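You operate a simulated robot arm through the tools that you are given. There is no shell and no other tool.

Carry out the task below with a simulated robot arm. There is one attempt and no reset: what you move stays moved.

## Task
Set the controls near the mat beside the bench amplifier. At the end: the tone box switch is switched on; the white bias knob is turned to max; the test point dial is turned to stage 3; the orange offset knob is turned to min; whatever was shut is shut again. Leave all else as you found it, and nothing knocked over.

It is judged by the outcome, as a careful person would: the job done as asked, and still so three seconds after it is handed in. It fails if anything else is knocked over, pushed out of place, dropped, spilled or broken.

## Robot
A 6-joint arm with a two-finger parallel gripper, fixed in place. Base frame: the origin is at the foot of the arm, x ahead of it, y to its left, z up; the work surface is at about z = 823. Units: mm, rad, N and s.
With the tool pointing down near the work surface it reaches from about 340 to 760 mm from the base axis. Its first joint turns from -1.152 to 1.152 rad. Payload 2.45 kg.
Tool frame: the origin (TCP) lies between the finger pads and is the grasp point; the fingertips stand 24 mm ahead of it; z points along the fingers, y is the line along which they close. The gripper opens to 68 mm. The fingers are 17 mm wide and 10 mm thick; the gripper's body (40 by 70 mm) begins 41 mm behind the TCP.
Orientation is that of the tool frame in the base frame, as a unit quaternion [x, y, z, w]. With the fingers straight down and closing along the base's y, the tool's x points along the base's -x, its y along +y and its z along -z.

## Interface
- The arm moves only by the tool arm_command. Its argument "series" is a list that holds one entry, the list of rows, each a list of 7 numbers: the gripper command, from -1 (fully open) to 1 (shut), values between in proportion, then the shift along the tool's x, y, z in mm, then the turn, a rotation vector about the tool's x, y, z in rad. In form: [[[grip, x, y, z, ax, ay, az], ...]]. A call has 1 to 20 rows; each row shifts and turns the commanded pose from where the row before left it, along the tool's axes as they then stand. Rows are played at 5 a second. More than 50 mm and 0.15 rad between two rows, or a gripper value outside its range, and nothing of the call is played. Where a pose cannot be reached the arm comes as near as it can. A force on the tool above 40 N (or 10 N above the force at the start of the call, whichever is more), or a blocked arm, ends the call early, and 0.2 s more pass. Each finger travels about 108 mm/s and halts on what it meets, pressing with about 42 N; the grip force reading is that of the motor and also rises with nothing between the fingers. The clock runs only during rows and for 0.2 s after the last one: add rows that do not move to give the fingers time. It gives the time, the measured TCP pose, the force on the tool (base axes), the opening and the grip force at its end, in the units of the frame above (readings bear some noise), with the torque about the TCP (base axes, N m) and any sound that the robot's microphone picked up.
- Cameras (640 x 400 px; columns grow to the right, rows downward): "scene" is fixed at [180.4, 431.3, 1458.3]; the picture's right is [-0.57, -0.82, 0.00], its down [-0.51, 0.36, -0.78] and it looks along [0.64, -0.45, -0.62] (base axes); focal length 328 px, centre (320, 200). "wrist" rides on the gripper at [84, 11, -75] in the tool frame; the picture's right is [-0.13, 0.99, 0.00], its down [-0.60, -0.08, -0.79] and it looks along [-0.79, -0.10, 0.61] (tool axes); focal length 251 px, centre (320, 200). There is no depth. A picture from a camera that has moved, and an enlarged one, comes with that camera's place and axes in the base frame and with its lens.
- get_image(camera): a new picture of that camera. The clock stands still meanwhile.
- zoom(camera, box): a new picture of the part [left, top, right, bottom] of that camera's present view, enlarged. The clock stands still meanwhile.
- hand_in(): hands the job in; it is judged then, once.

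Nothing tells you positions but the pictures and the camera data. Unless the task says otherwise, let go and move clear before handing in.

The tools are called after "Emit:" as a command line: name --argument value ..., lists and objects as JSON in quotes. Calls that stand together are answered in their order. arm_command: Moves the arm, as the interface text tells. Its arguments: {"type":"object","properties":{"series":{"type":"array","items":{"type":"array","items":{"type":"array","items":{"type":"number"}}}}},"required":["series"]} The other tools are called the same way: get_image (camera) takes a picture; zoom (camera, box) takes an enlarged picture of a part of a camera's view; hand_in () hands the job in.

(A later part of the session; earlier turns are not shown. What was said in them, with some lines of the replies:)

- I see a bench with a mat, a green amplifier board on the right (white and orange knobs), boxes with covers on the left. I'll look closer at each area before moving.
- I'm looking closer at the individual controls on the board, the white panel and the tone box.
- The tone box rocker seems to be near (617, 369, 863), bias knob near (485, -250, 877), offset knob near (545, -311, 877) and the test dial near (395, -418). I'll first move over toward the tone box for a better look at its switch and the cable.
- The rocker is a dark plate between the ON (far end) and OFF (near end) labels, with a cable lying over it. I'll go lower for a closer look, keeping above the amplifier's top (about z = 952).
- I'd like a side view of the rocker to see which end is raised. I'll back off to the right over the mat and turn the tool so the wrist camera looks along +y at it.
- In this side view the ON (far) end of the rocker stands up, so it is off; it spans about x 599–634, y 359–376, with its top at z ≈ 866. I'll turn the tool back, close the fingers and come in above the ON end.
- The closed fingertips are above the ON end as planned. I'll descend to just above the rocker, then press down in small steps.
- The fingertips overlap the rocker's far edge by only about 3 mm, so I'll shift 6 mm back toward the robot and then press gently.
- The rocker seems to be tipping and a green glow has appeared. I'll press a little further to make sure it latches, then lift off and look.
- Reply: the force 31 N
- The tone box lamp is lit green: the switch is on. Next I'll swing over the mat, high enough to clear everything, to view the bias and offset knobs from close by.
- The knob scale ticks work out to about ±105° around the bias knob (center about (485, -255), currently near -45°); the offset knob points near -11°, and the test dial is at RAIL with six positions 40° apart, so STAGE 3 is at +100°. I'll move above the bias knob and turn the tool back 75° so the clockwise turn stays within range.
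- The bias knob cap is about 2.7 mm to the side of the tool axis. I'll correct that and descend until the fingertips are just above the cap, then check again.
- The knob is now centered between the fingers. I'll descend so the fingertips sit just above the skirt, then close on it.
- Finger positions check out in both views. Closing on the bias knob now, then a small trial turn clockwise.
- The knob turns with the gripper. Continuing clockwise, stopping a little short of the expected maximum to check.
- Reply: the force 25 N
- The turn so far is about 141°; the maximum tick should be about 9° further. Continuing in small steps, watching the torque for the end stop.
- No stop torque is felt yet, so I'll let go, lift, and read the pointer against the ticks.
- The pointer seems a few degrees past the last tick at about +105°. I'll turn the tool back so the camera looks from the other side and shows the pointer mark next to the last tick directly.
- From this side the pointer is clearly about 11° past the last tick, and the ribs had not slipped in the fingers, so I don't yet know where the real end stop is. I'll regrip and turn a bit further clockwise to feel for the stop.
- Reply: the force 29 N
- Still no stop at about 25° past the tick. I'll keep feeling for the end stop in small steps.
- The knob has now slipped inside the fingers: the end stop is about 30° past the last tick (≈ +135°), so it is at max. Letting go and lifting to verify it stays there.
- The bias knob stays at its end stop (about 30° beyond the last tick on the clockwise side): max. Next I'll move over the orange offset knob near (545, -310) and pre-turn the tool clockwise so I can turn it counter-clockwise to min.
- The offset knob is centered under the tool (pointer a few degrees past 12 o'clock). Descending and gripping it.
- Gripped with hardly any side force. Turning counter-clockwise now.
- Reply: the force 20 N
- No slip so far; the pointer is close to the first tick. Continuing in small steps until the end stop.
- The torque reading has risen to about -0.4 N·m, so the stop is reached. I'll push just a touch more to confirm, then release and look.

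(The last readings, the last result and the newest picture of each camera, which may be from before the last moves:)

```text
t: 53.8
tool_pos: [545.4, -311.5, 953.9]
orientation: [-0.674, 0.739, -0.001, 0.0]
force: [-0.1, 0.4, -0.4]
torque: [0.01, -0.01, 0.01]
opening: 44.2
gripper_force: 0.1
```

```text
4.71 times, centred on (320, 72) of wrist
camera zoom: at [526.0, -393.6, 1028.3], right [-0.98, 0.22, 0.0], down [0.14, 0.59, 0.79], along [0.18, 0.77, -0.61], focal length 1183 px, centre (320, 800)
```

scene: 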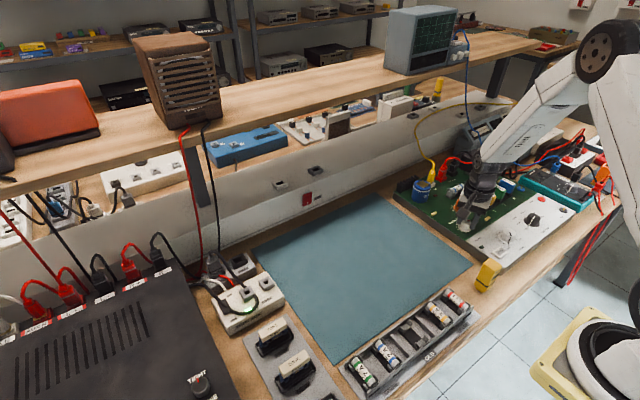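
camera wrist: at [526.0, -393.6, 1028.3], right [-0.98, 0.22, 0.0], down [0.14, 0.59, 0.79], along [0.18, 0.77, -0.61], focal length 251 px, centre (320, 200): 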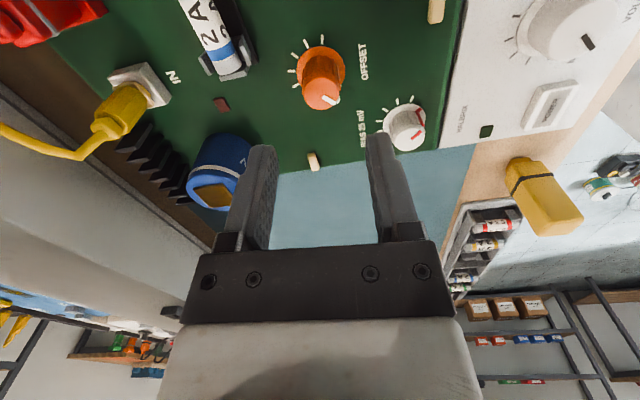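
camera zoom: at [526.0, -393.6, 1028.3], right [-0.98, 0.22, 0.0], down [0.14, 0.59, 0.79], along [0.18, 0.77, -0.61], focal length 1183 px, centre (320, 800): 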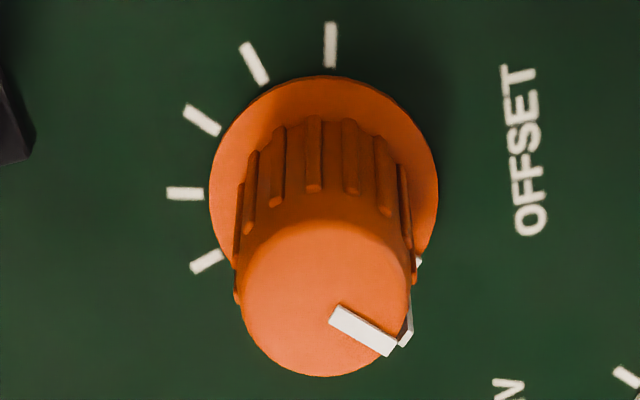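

Both trimmers check out: bias at about +135° (clockwise stop) and offset at about -135° (counter-clockwise stop). Next is the test point dial on the white panel, centered near (396, -425); I'll move above it with the gripper opened wider.

Emit:
arm_command --series '[[[-0.7, 31.8, 34.5, 0, 0, 0, 0], [-0.7, 31.8, 34.5, 0, 0, 0, 0], [-0.7, 31.8, 34.5, 0, 0, 0, 0], [-0.7, 31.8, 34.5, 0, 0, 0, 0], [-0.7, 0, 0, 0, 0, 0, 0.146], [-0.7, 0, 0, 0, 0, 0, 0.146], [-0.7, 0, 0, 0, 0, 0, 0], [-0.7, 0, 0, 0, 0, 0, 0]]]'

Emit:
get_image --camera "wrist"

Emit:
zoom --camera "wrist" --box '[256, 40, 384, 120]'

Emit:
get_image --camera "scene"

```text
t: 55.6
tool_pos: [396.6, -426.3, 954.0]
orientation: [-0.558, 0.83, 0.0, 0.0]
force: [-1.1, 0.0, 0.1]
torque: [0.02, -0.03, 0.05]
opening: 57.9
gripper_force: 0.1
```

```text
taken
camera wrist: at [352.9, -500.6, 1028.8], right [-0.87, 0.49, 0.0], down [0.3, 0.53, 0.79], along [0.39, 0.69, -0.61], focal length 251 px, centre (320, 200)
```

wrist: 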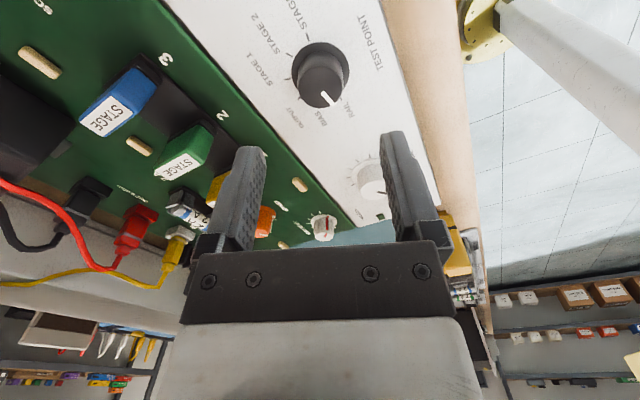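

```text
5.00 times, centred on (320, 80) of wrist
camera zoom: at [352.9, -500.6, 1028.8], right [-0.87, 0.49, 0.0], down [0.3, 0.53, 0.79], along [0.39, 0.69, -0.61], focal length 1257 px, centre (320, 800)
```

zoom: 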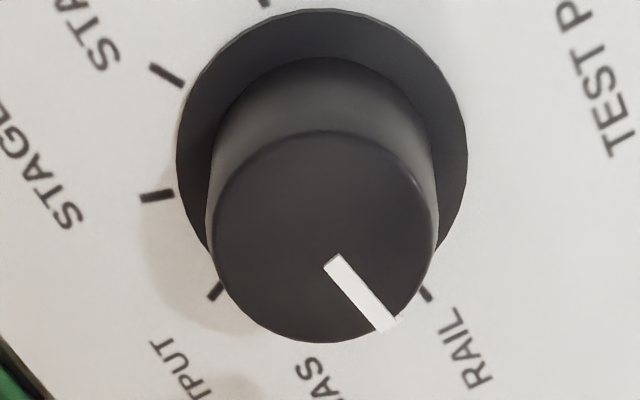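

```text
taken
```

scene: 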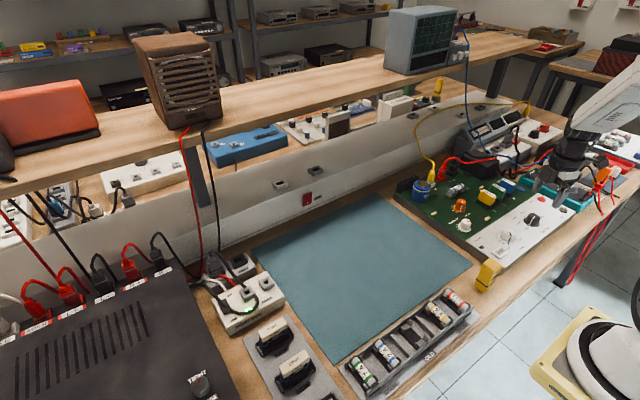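

The dial (about 29 mm cap, 40 mm skirt) is nearly centered; it points at RAIL. Correcting by 2 mm and descending to just above the cap.

Emit:
arm_command --series '[[[-0.7, 1.8, 0.5, 25, 0, 0, 0], [-0.7, 0, 0, 22, 0, 0, 0], [-0.7, 0, 0, 0, 0, 0, 0], [-0.7, 0, 0, 0, 0, 0, 0]]]'

Emit:
zoom --camera "wrist" --box '[240, 80, 400, 180]'

Emit:
zoom --camera "scene" --box '[480, 180, 576, 240]'

```text
t: 56.6
tool_pos: [392.7, -426.4, 907.9]
orientation: [-0.558, 0.83, 0.0, -0.001]
force: [-0.3, -0.3, 0.8]
torque: [-0.01, -0.02, -0.01]
opening: 57.9
gripper_force: 0.1
```

```text
4.00 times, centred on (320, 130) of wrist
camera zoom: at [350.7, -500.9, 982.3], right [-0.87, 0.49, 0.0], down [0.3, 0.53, 0.79], along [0.39, 0.69, -0.61], focal length 1006 px, centre (320, 480)
```

zoom: 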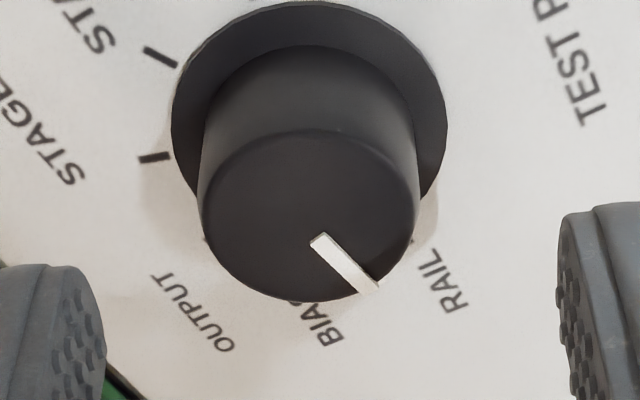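

```text
6.67 times, centred on (528, 210) of scene
camera zoom: at [180.4, 431.3, 1458.3], right [-0.57, -0.82, 0.0], down [-0.51, 0.36, -0.78], along [0.64, -0.45, -0.62], focal length 2189 px, centre (-1067, 133)
```

zoom: 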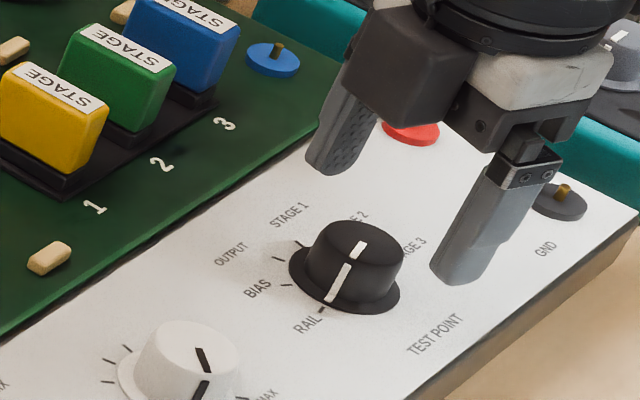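

The view shows the dial about 1.5 mm to the left and roughly 2 mm ahead of the tool axis. Correcting and lowering partway.

Emit:
arm_command --series '[[[-0.7, -1.8, -1.7, 8, 0, 0, 0], [-0.7, 0, 0, 8, 0, 0, 0], [-0.7, 0, 0, 0, 0, 0, 0], [-0.7, 0, 0, 0, 0, 0, 0]]]'

Emit:
zoom --camera "wrist" --box '[240, 80, 400, 180]'

Emit:
zoom --camera "scene" --box '[480, 180, 576, 240]'

```text
t: 57.6
tool_pos: [396.8, -424.9, 890.8]
orientation: [-0.559, 0.829, 0.0, -0.001]
force: [0.1, 0.1, -0.1]
torque: [-0.02, -0.02, 0.02]
opening: 57.6
gripper_force: 0.1
```

```text
4.00 times, centred on (320, 130) of wrist
camera zoom: at [354.4, -499.5, 965.0], right [-0.87, 0.49, 0.0], down [0.3, 0.53, 0.79], along [0.39, 0.69, -0.61], focal length 1006 px, centre (320, 480)
```

zoom: 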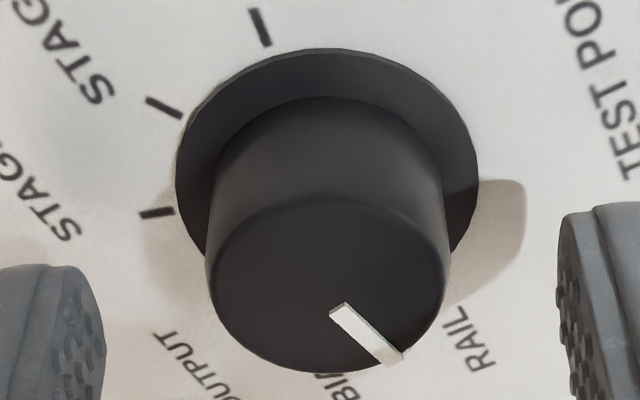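

```text
6.67 times, centred on (528, 210) of scene
camera zoom: at [180.4, 431.3, 1458.3], right [-0.57, -0.82, 0.0], down [-0.51, 0.36, -0.78], along [0.64, -0.45, -0.62], focal length 2189 px, centre (-1067, 133)
```

zoom: 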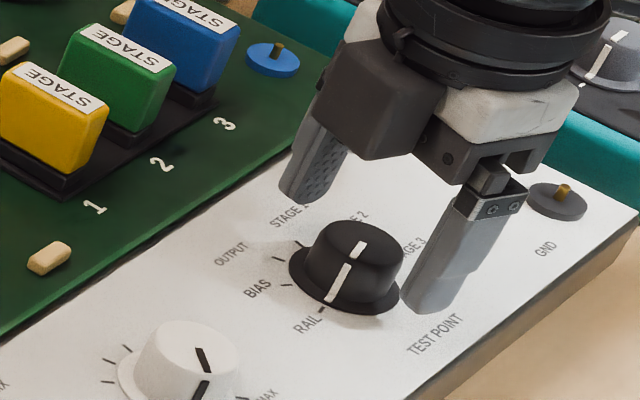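

Emit:
arm_command --series '[[[-0.7, -0.7, 0.9, 5, 0, 0, 0], [-0.7, 0, 0, 5, 0, 0, 0], [-0.7, 0, 0, 0, 0, 0, 0], [-0.7, 0, 0, 0, 0, 0, 0]]]'

Emit:
zoom --camera "wrist" --box '[240, 100, 400, 200]'

Emit:
zoom --camera "scene" --box '[480, 180, 576, 240]'

```text
t: 58.6
tool_pos: [398.0, -424.2, 879.6]
orientation: [-0.558, 0.83, 0.0, 0.001]
force: [-0.1, -0.6, 0.1]
torque: [0.04, 0.02, 0.0]
opening: 57.8
gripper_force: 0.0
```

```text
4.00 times, centred on (320, 150) of wrist
camera zoom: at [354.8, -498.4, 954.5], right [-0.87, 0.49, 0.0], down [0.3, 0.53, 0.79], along [0.39, 0.69, -0.61], focal length 1006 px, centre (320, 400)
```

zoom: 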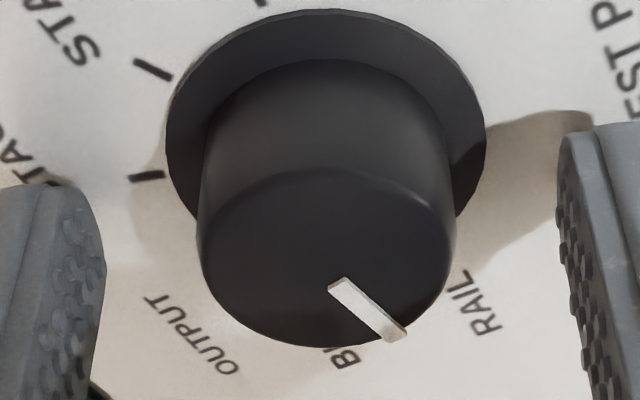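

```text
6.67 times, centred on (528, 210) of scene
camera zoom: at [180.4, 431.3, 1458.3], right [-0.57, -0.82, 0.0], down [-0.51, 0.36, -0.78], along [0.64, -0.45, -0.62], focal length 2189 px, centre (-1067, 133)
```

zoom: 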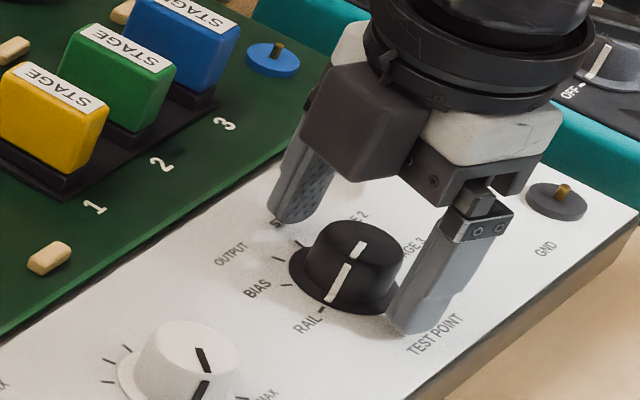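

Well centered now. Closing on the dial.

Emit:
arm_command --series '[[[-0.7, 0, 0.6, 0, 0, 0, 0], [0.3, 0, 0, 0, 0, 0, 0], [0.3, 0, 0, 0, 0, 0, 0], [0.3, 0, 0, 0, 0, 0, 0]]]'

Emit:
zoom --camera "wrist" --box '[240, 100, 400, 200]'

```text
t: 59.6
tool_pos: [398.1, -422.3, 880.3]
orientation: [-0.558, 0.83, -0.001, 0.0]
force: [3.9, -3.6, -3.2]
torque: [0.03, 0.23, -0.02]
opening: 30.4
gripper_force: 44.4
```

```text
4.00 times, centred on (320, 150) of wrist
camera zoom: at [354.3, -497.2, 954.7], right [-0.87, 0.49, 0.0], down [0.3, 0.53, 0.79], along [0.39, 0.69, -0.61], focal length 1006 px, centre (320, 400)
```

zoom: 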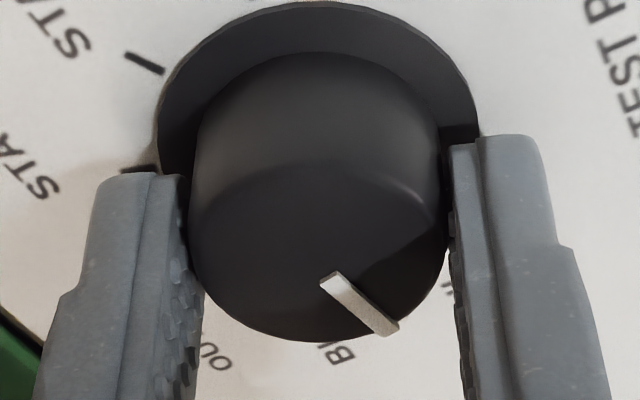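

Gripped at 30 mm with low force. Turning clockwise by one position (40°) first to see how it behaves.

Emit:
arm_command --series '[[[0.3, 0, 0, 0, 0, 0, 0.14], [0.3, 0, 0, 0, 0, 0, 0.14], [0.3, 0, 0, 0, 0, 0, 0.14], [0.3, 0, 0, 0, 0, 0, 0.14], [0.3, 0, 0, 0, 0, 0, 0.138], [0.3, 0, 0, 0, 0, 0, 0]]]'

Emit:
zoom --camera "wrist" --box '[240, 100, 400, 200]'

Emit:
zoom --camera "scene" --box '[480, 180, 576, 240]'

```text
t: 61.0
tool_pos: [396.5, -424.2, 880.2]
orientation: [-0.24, 0.971, -0.002, 0.002]
force: [34.0, -6.2, -17.6]
torque: [0.37, -0.26, 0.06]
opening: 30.5
gripper_force: 43.7
```

```text
4.00 times, centred on (320, 150) of wrist
camera zoom: at [317.3, -453.7, 954.6], right [-0.35, 0.94, 0.0], down [0.57, 0.21, 0.79], along [0.75, 0.27, -0.61], focal length 1006 px, centre (320, 400)
```

zoom: 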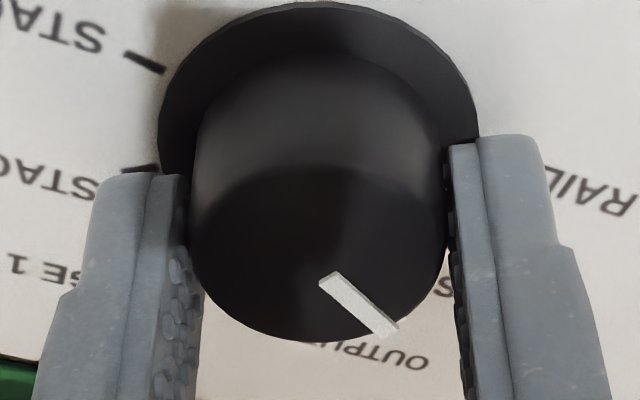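

```text
6.67 times, centred on (528, 210) of scene
camera zoom: at [181.4, 430.9, 1458.3], right [-0.57, -0.82, 0.0], down [-0.51, 0.36, -0.78], along [0.64, -0.45, -0.62], focal length 2189 px, centre (-1067, 133)
```

zoom: 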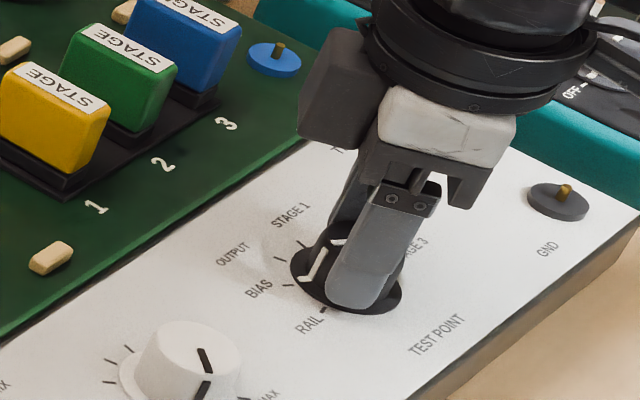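

The dial turned one step, but the side force is 34 N, so the axis is a bit off. I'll shift the tool 2 mm toward +x to relieve it before turning on.

Emit:
arm_command --series '[[[0.3, -0.9, -0.5, 0, 0, 0, 0], [0.3, -0.9, -0.5, 0, 0, 0, 0], [0.3, 0, 0, 0, 0, 0, 0]]]'

```text
t: 61.8
tool_pos: [397.7, -423.9, 879.7]
orientation: [-0.242, 0.97, 0.0, 0.0]
force: [17.5, 1.4, -6.7]
torque: [-0.16, -1.16, 0.02]
opening: 30.7
gripper_force: 44.1
```

Emit:
arm_command --series '[[[0.3, -1.3, -0.7, 0, 0, 0, 0], [0.3, 0, 0, 0, 0, 0, 0]]]'

Emit:
arm_command --series '[[[0.3, 0, 0, 0, 0, 0, 0.14], [0.3, 0, 0, 0, 0, 0, 0.14], [0.3, 0, 0, 0, 0, 0, 0.14], [0.3, 0, 0, 0, 0, 0, 0.14], [0.3, 0, 0, 0, 0, 0, 0.138], [0.3, 0, 0, 0, 0, 0, 0]]]'

Emit:
zoom --camera "wrist" --box '[240, 100, 400, 200]'

```text
t: 62.4
tool_pos: [398.0, -424.5, 879.8]
orientation: [-0.24, 0.971, 0.002, -0.002]
force: [-9.7, -0.2, -0.3]
torque: [-0.06, -0.21, -0.01]
opening: 30.5
gripper_force: 44.2
```

```text
t: 63.8
tool_pos: [398.2, -425.3, 881.5]
orientation: [0.107, 0.994, 0.0, 0.001]
force: [-25.4, -10.1, 4.5]
torque: [0.26, 0.98, 0.03]
opening: 30.5
gripper_force: 44.2
```

```text
4.00 times, centred on (320, 150) of wrist
camera zoom: at [317.4, -397.1, 954.8], right [0.34, 0.94, 0.0], down [0.57, -0.2, 0.79], along [0.75, -0.27, -0.61], focal length 1006 px, centre (320, 400)
```

zoom: 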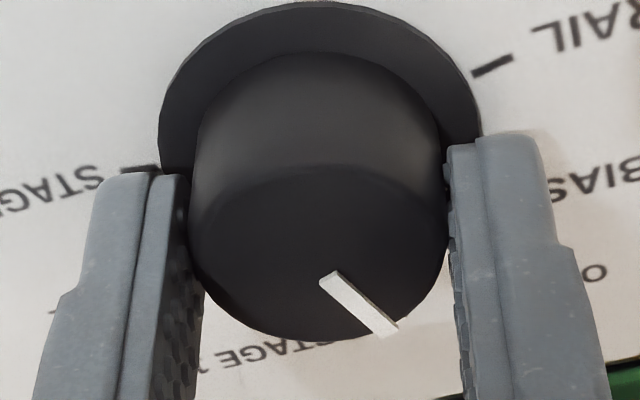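

Two steps done (OUTPUT), moving on; I'll relieve the -25 N side force by a small shift and continue.

Emit:
arm_command --series '[[[0.3, 1.3, -0.8, 0, 0, 0, 0], [0.3, 0, 0, 0, 0, 0, 0.1], [0.3, 0, 0, 0, 0, 0, 0.12], [0.3, 0, 0, 0, 0, 0, 0.12], [0.3, 0, 0, 0, 0, 0, 0.12], [0.3, 0, 0, 0, 0, 0, 0.12], [0.3, 0, 0, 0, 0, 0, 0.118], [0.3, 0, 0, 0, 0, 0, 0]]]'

Emit:
zoom --camera "wrist" --box '[240, 100, 400, 200]'

```text
t: 65.6
tool_pos: [397.4, -425.8, 881.0]
orientation: [0.441, 0.897, 0.0, 0.002]
force: [-7.5, -24.5, -9.0]
torque: [-0.28, -0.11, 0.02]
opening: 30.5
gripper_force: 44.3
```

```text
4.00 times, centred on (320, 150) of wrist
camera zoom: at [353.4, -353.4, 954.5], right [0.86, 0.5, 0.0], down [0.31, -0.52, 0.8], along [0.4, -0.69, -0.61], focal length 1006 px, centre (320, 400)
```

zoom: 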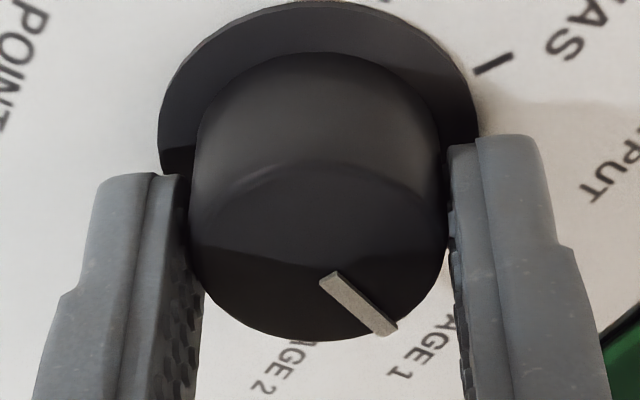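

At STAGE 1 now. Shifting slightly to relieve the side force, then continuing to STAGE 2.

Emit:
arm_command --series '[[[0.3, -0.9, -1.2, 0, 0, 0, 0], [0.3, 0, 0, 0, 0, 0, 0.1], [0.3, 0, 0, 0, 0, 0, 0.12], [0.3, 0, 0, 0, 0, 0, 0.12], [0.3, 0, 0, 0, 0, 0, 0.12], [0.3, 0, 0, 0, 0, 0, 0.12], [0.3, 0, 0, 0, 0, 0, 0.118], [0.3, 0, 0, 0, 0, 0, 0]]]'

Emit:
zoom --camera "wrist" --box '[240, 100, 400, 200]'

Emit:
get_image --camera "scene"

```text
t: 67.4
tool_pos: [395.5, -427.3, 880.0]
orientation: [0.721, 0.693, 0.0, -0.001]
force: [-20.4, -14.5, 2.1]
torque: [-0.07, 0.15, 0.07]
opening: 30.5
gripper_force: 44.2
```

```text
4.00 times, centred on (320, 150) of wrist
camera zoom: at [409.7, -343.9, 955.0], right [0.99, -0.17, 0.0], down [-0.1, -0.6, 0.79], along [-0.14, -0.78, -0.61], focal length 1006 px, centre (320, 400)
```

zoom: 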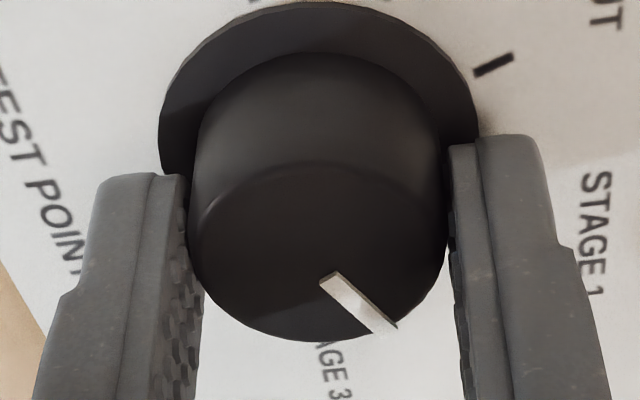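

```text
taken
```

scene: 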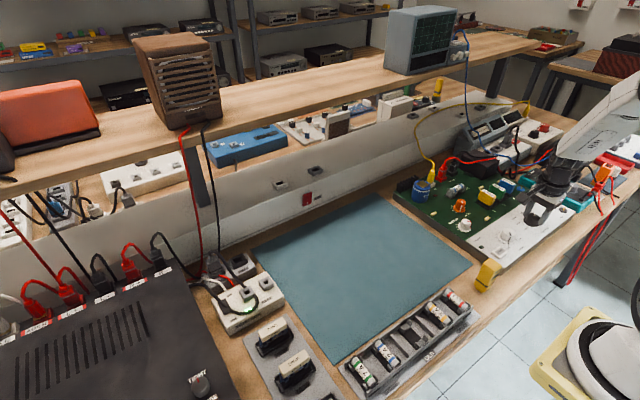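

At STAGE 2. One more 40° step for STAGE 3, with another small relief shift.

Emit:
arm_command --series '[[[0.3, -0.9, -1.2, 0, 0, 0, 0], [0.3, 0, 0, 0, 0, 0, 0.1], [0.3, 0, 0, 0, 0, 0, 0.12], [0.3, 0, 0, 0, 0, 0, 0.12], [0.3, 0, 0, 0, 0, 0, 0.12], [0.3, 0, 0, 0, 0, 0, 0.12], [0.3, 0, 0, 0, 0, 0, 0.118], [0.3, 0, 0, 0, 0, 0, 0]]]'

Emit:
zoom --camera "wrist" --box '[240, 100, 400, 200]'

Emit:
zoom --camera "scene" --box '[480, 180, 576, 240]'

```text
t: 69.2
tool_pos: [394.8, -426.0, 879.7]
orientation: [0.914, 0.405, 0.0, -0.003]
force: [-31.7, 7.3, 12.9]
torque: [-0.16, 0.21, 0.46]
opening: 30.7
gripper_force: 44.2
```

```text
4.00 times, centred on (320, 150) of wrist
camera zoom: at [459.1, -372.1, 954.8], right [0.65, -0.76, -0.01], down [-0.46, -0.4, 0.79], along [-0.61, -0.51, -0.61], focal length 1006 px, centre (320, 400)
```

zoom: 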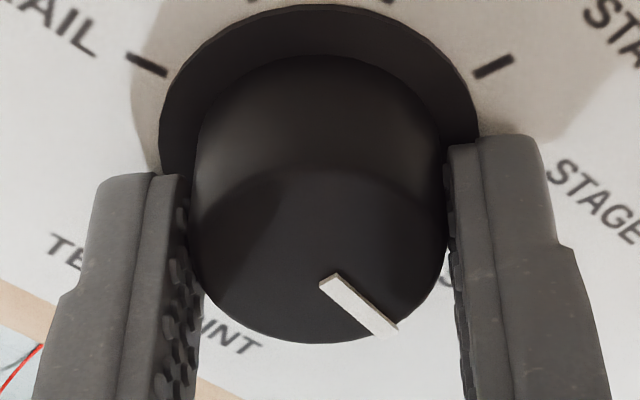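

```text
6.67 times, centred on (528, 210) of scene
camera zoom: at [179.4, 431.6, 1458.3], right [-0.57, -0.82, 0.0], down [-0.51, 0.36, -0.78], along [0.64, -0.45, -0.62], focal length 2189 px, centre (-1067, 133)
```

zoom: 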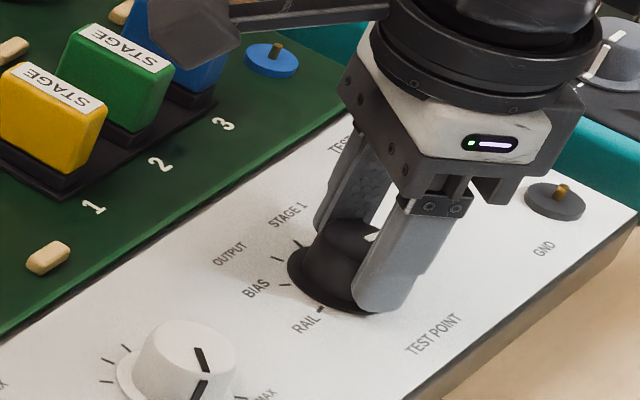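

The torque rose at the end: the dial is against its last position. Relieving the side force, releasing and lifting to read the dial.

Emit:
arm_command --series '[[[0.3, -0.9, -1.6, 0, 0, 0, 0], [0.3, 0, 0, 0, 0, 0, 0], [-0.6, 0, 0, 0, 0, 0, 0], [-0.6, 0, 0, 0, 0, 0, 0], [-0.6, 0, 0, -20, 0, 0, 0], [-0.6, 0, 0, -30, 0, 0, 0], [-0.6, 0, 0, -30, 0, 0, 0], [-0.6, 0, 0, 0, 0, 0, 0]]]'

Emit:
get_image --camera "wrist"

Emit:
zoom --camera "wrist" --box '[256, 30, 384, 110]'

Emit:
zoom --camera "scene" --box '[480, 180, 576, 240]'

```text
t: 71.0
tool_pos: [394.6, -427.0, 958.4]
orientation: [0.914, 0.406, 0.0, 0.0]
force: [-0.1, -0.4, 0.3]
torque: [0.01, -0.03, -0.01]
opening: 54.2
gripper_force: 0.0
```

```text
taken
camera wrist: at [459.0, -371.8, 1033.6], right [0.65, -0.76, 0.0], down [-0.46, -0.4, 0.79], along [-0.6, -0.51, -0.61], focal length 251 px, centre (320, 200)
```

wrist: 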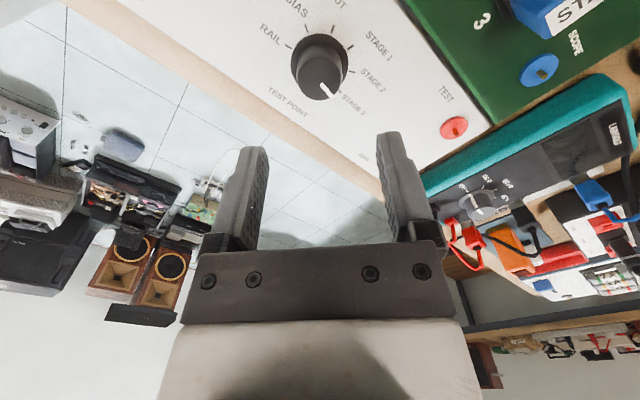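

```text
5.00 times, centred on (320, 70) of wrist
camera zoom: at [459.0, -371.8, 1033.6], right [0.65, -0.76, 0.0], down [-0.46, -0.4, 0.79], along [-0.6, -0.51, -0.61], focal length 1257 px, centre (320, 850)
```

zoom: 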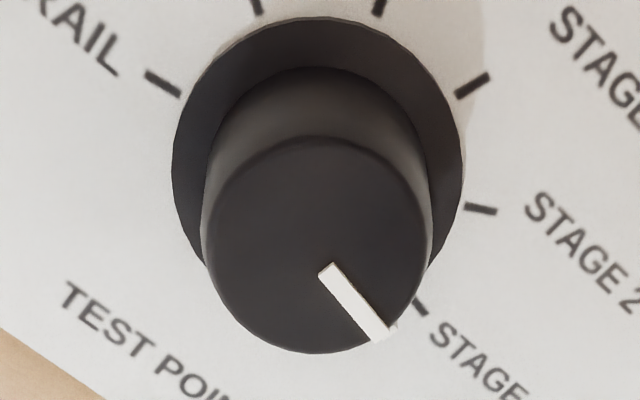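

```text
6.67 times, centred on (528, 210) of scene
camera zoom: at [180.4, 431.3, 1458.3], right [-0.57, -0.82, 0.0], down [-0.51, 0.36, -0.78], along [0.64, -0.45, -0.62], focal length 2189 px, centre (-1067, 133)
```

zoom: 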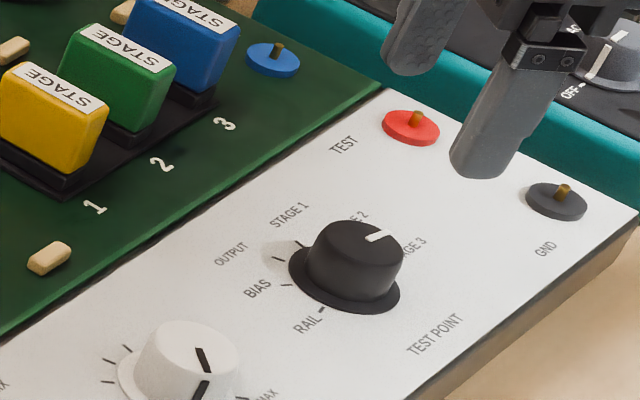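

The dial points at STAGE 3. Now I'll lift clear, unwind the tool and return to the starting area, then check every control and the surroundings against the first pictures.

Emit:
arm_command --series '[[[-0.6, 0, 0, -45, 0, 0, 0], [-0.6, 0, 0, -45, 0, 0, 0], [-0.6, 0, 0, 0, 0, 0, -0.144], [-0.6, 0, 0, 0, 0, 0, -0.144], [-0.6, 0, 0, 0, 0, 0, -0.144], [-0.6, 0, 0, 0, 0, 0, -0.144], [-0.6, 0, 0, 0, 0, 0, -0.144], [-0.6, 0, 0, 0, 0, 0, -0.144], [-0.6, 0, 0, 0, 0, 0, -0.144], [-0.6, 0, 0, 0, 0, 0, -0.144], [-0.6, 0, 0, 0, 0, 0, -0.144], [-0.6, 0, 0, 0, 0, 0, -0.144], [-0.6, 0, 0, 0, 0, 0, -0.144], [-0.6, 0, 0, 0, 0, 0, -0.144], [-0.6, 0, 0, 0, 0, 0, -0.144], [-0.6, 0, 0, 0, 0, 0, -0.144], [-0.6, 0, 0, 0, 0, 0, -0.144], [-0.6, 0, 0, 0, 0, 0, -0.147]]]'

Emit:
arm_command --series '[[[-1, -5, 45, -12, 0, 0, 0], [-1, -5, 45, -12, 0, 0, 0], [-1, -5, 45, -12, 0, 0, 0], [-1, -5, 45, -12, 0, 0, 0], [-1, -5, 45, -12, 0, 0, 0], [-1, -5, 45, -12, 0, 0, 0], [-1, -5, 45, -12, 0, 0, 0], [-1, -5, 45, -12, 0, 0, 0], [-1, -5, 45, -12, 0, 0, 0], [-1, -5, 45, -12, 0, 0, 0], [-1, 0, 0, 0, 0, 0, 0], [-1, 0, 0, 0, 0, 0, 0]]]'

Emit:
get_image --camera "scene"

Emit:
get_image --camera "wrist"

Emit:
zoom --camera "scene" --box '[380, 140, 620, 290]'

Emit:
zoom --camera "scene" --box '[160, 230, 400, 400]'

Emit:
zoom --camera "scene" --box '[490, 195, 570, 245]'

```text
t: 74.8
tool_pos: [395.8, -426.1, 1050.5]
orientation: [-0.002, 1.0, 0.0, 0.0]
force: [-0.1, 1.4, 0.4]
torque: [0.01, 0.02, -0.02]
opening: 54.2
gripper_force: 0.0
```

```text
t: 77.4
tool_pos: [442.3, 23.5, 1167.4]
orientation: [-0.001, 1.0, 0.0, 0.001]
force: [-0.4, 0.1, 0.2]
torque: [-0.04, 0.02, 0.01]
opening: 68.0
gripper_force: 0.1
```

```text
taken
```

scene: 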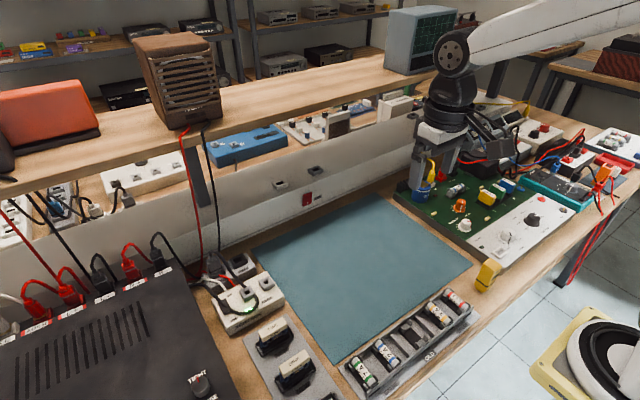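

```text
taken
camera wrist: at [358.7, 34.8, 1242.2], right [0.13, 0.99, 0.0], down [0.6, -0.08, 0.79], along [0.79, -0.1, -0.61], focal length 251 px, centre (320, 200)
```

wrist: 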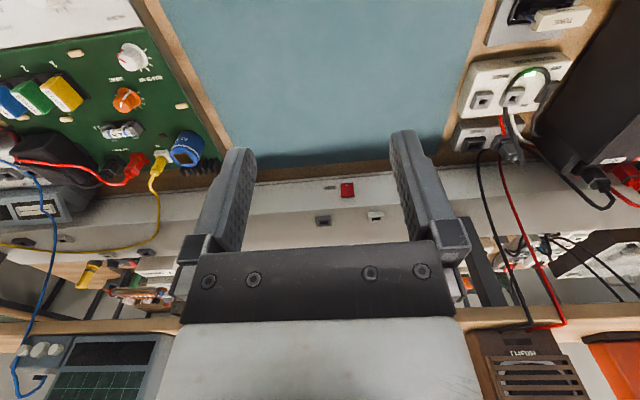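

```text
2.67 times, centred on (500, 215) of scene
camera zoom: at [180.3, 431.3, 1458.3], right [-0.57, -0.82, 0.0], down [-0.51, 0.36, -0.78], along [0.64, -0.45, -0.62], focal length 876 px, centre (-160, 160)
```

zoom: 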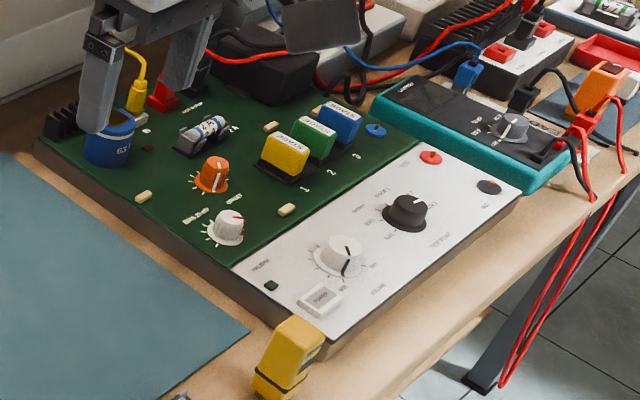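

```text
2.35 times, centred on (280, 315) of scene
camera zoom: at [180.3, 431.3, 1458.3], right [-0.57, -0.82, 0.0], down [-0.51, 0.36, -0.78], along [0.64, -0.45, -0.62], focal length 773 px, centre (414, -71)
```

zoom: 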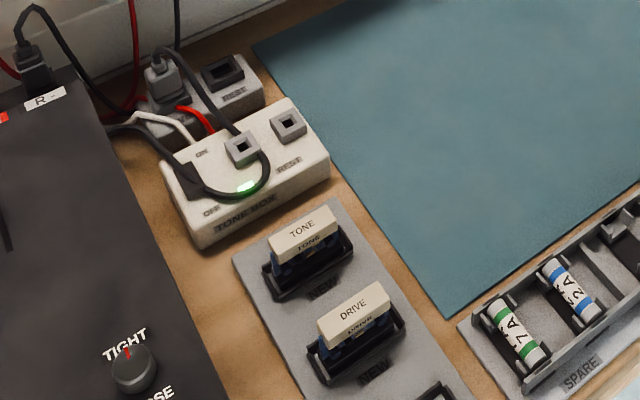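

```text
8.00 times, centred on (530, 220) of scene
camera zoom: at [180.3, 431.3, 1458.3], right [-0.57, -0.82, 0.0], down [-0.51, 0.36, -0.78], along [0.64, -0.45, -0.62], focal length 2627 px, centre (-1360, 40)
```

zoom: 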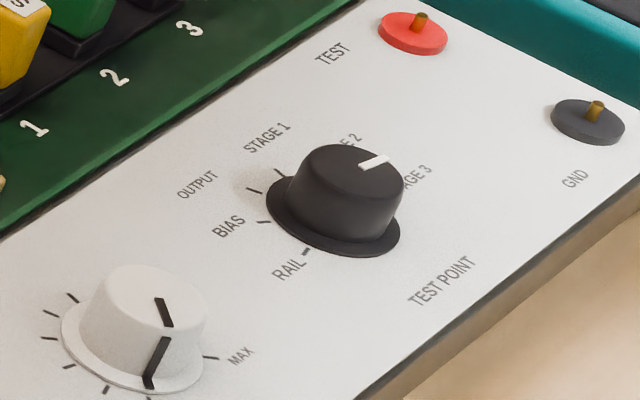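

Everything is where it was. The tone box lamp is green with the switch on, bias is at its clockwise stop, offset is at its counter-clockwise stop, and the test dial is on STAGE 3. Nothing shut was opened and the arm is clear, so I'm handing in.

Emit:
hand_in

```text
The job is handed in.
```

The job is handed in with all four controls set; I haven't seen the judging result.

- **Tone box switch:** switched on, and its lamp is lit green.
- **White bias knob:** turned fully clockwise to its end stop. There is no MIN or MAX label on it, so I took clockwise as max, as on the volume knob. The stop lies about 30° past the last tick.
- **Orange offset knob:** turned fully counter-clockwise to its end stop. It isn't labelled either, so min follows the same assumption.
- **Test point dial:** turned from RAIL to STAGE 3, its last position.

I found nothing shut that needed opening, so there was nothing to close again. In the last pictures everything else was where it started and nothing had fallen. The gripper was open and back near its starting place when I handed in.
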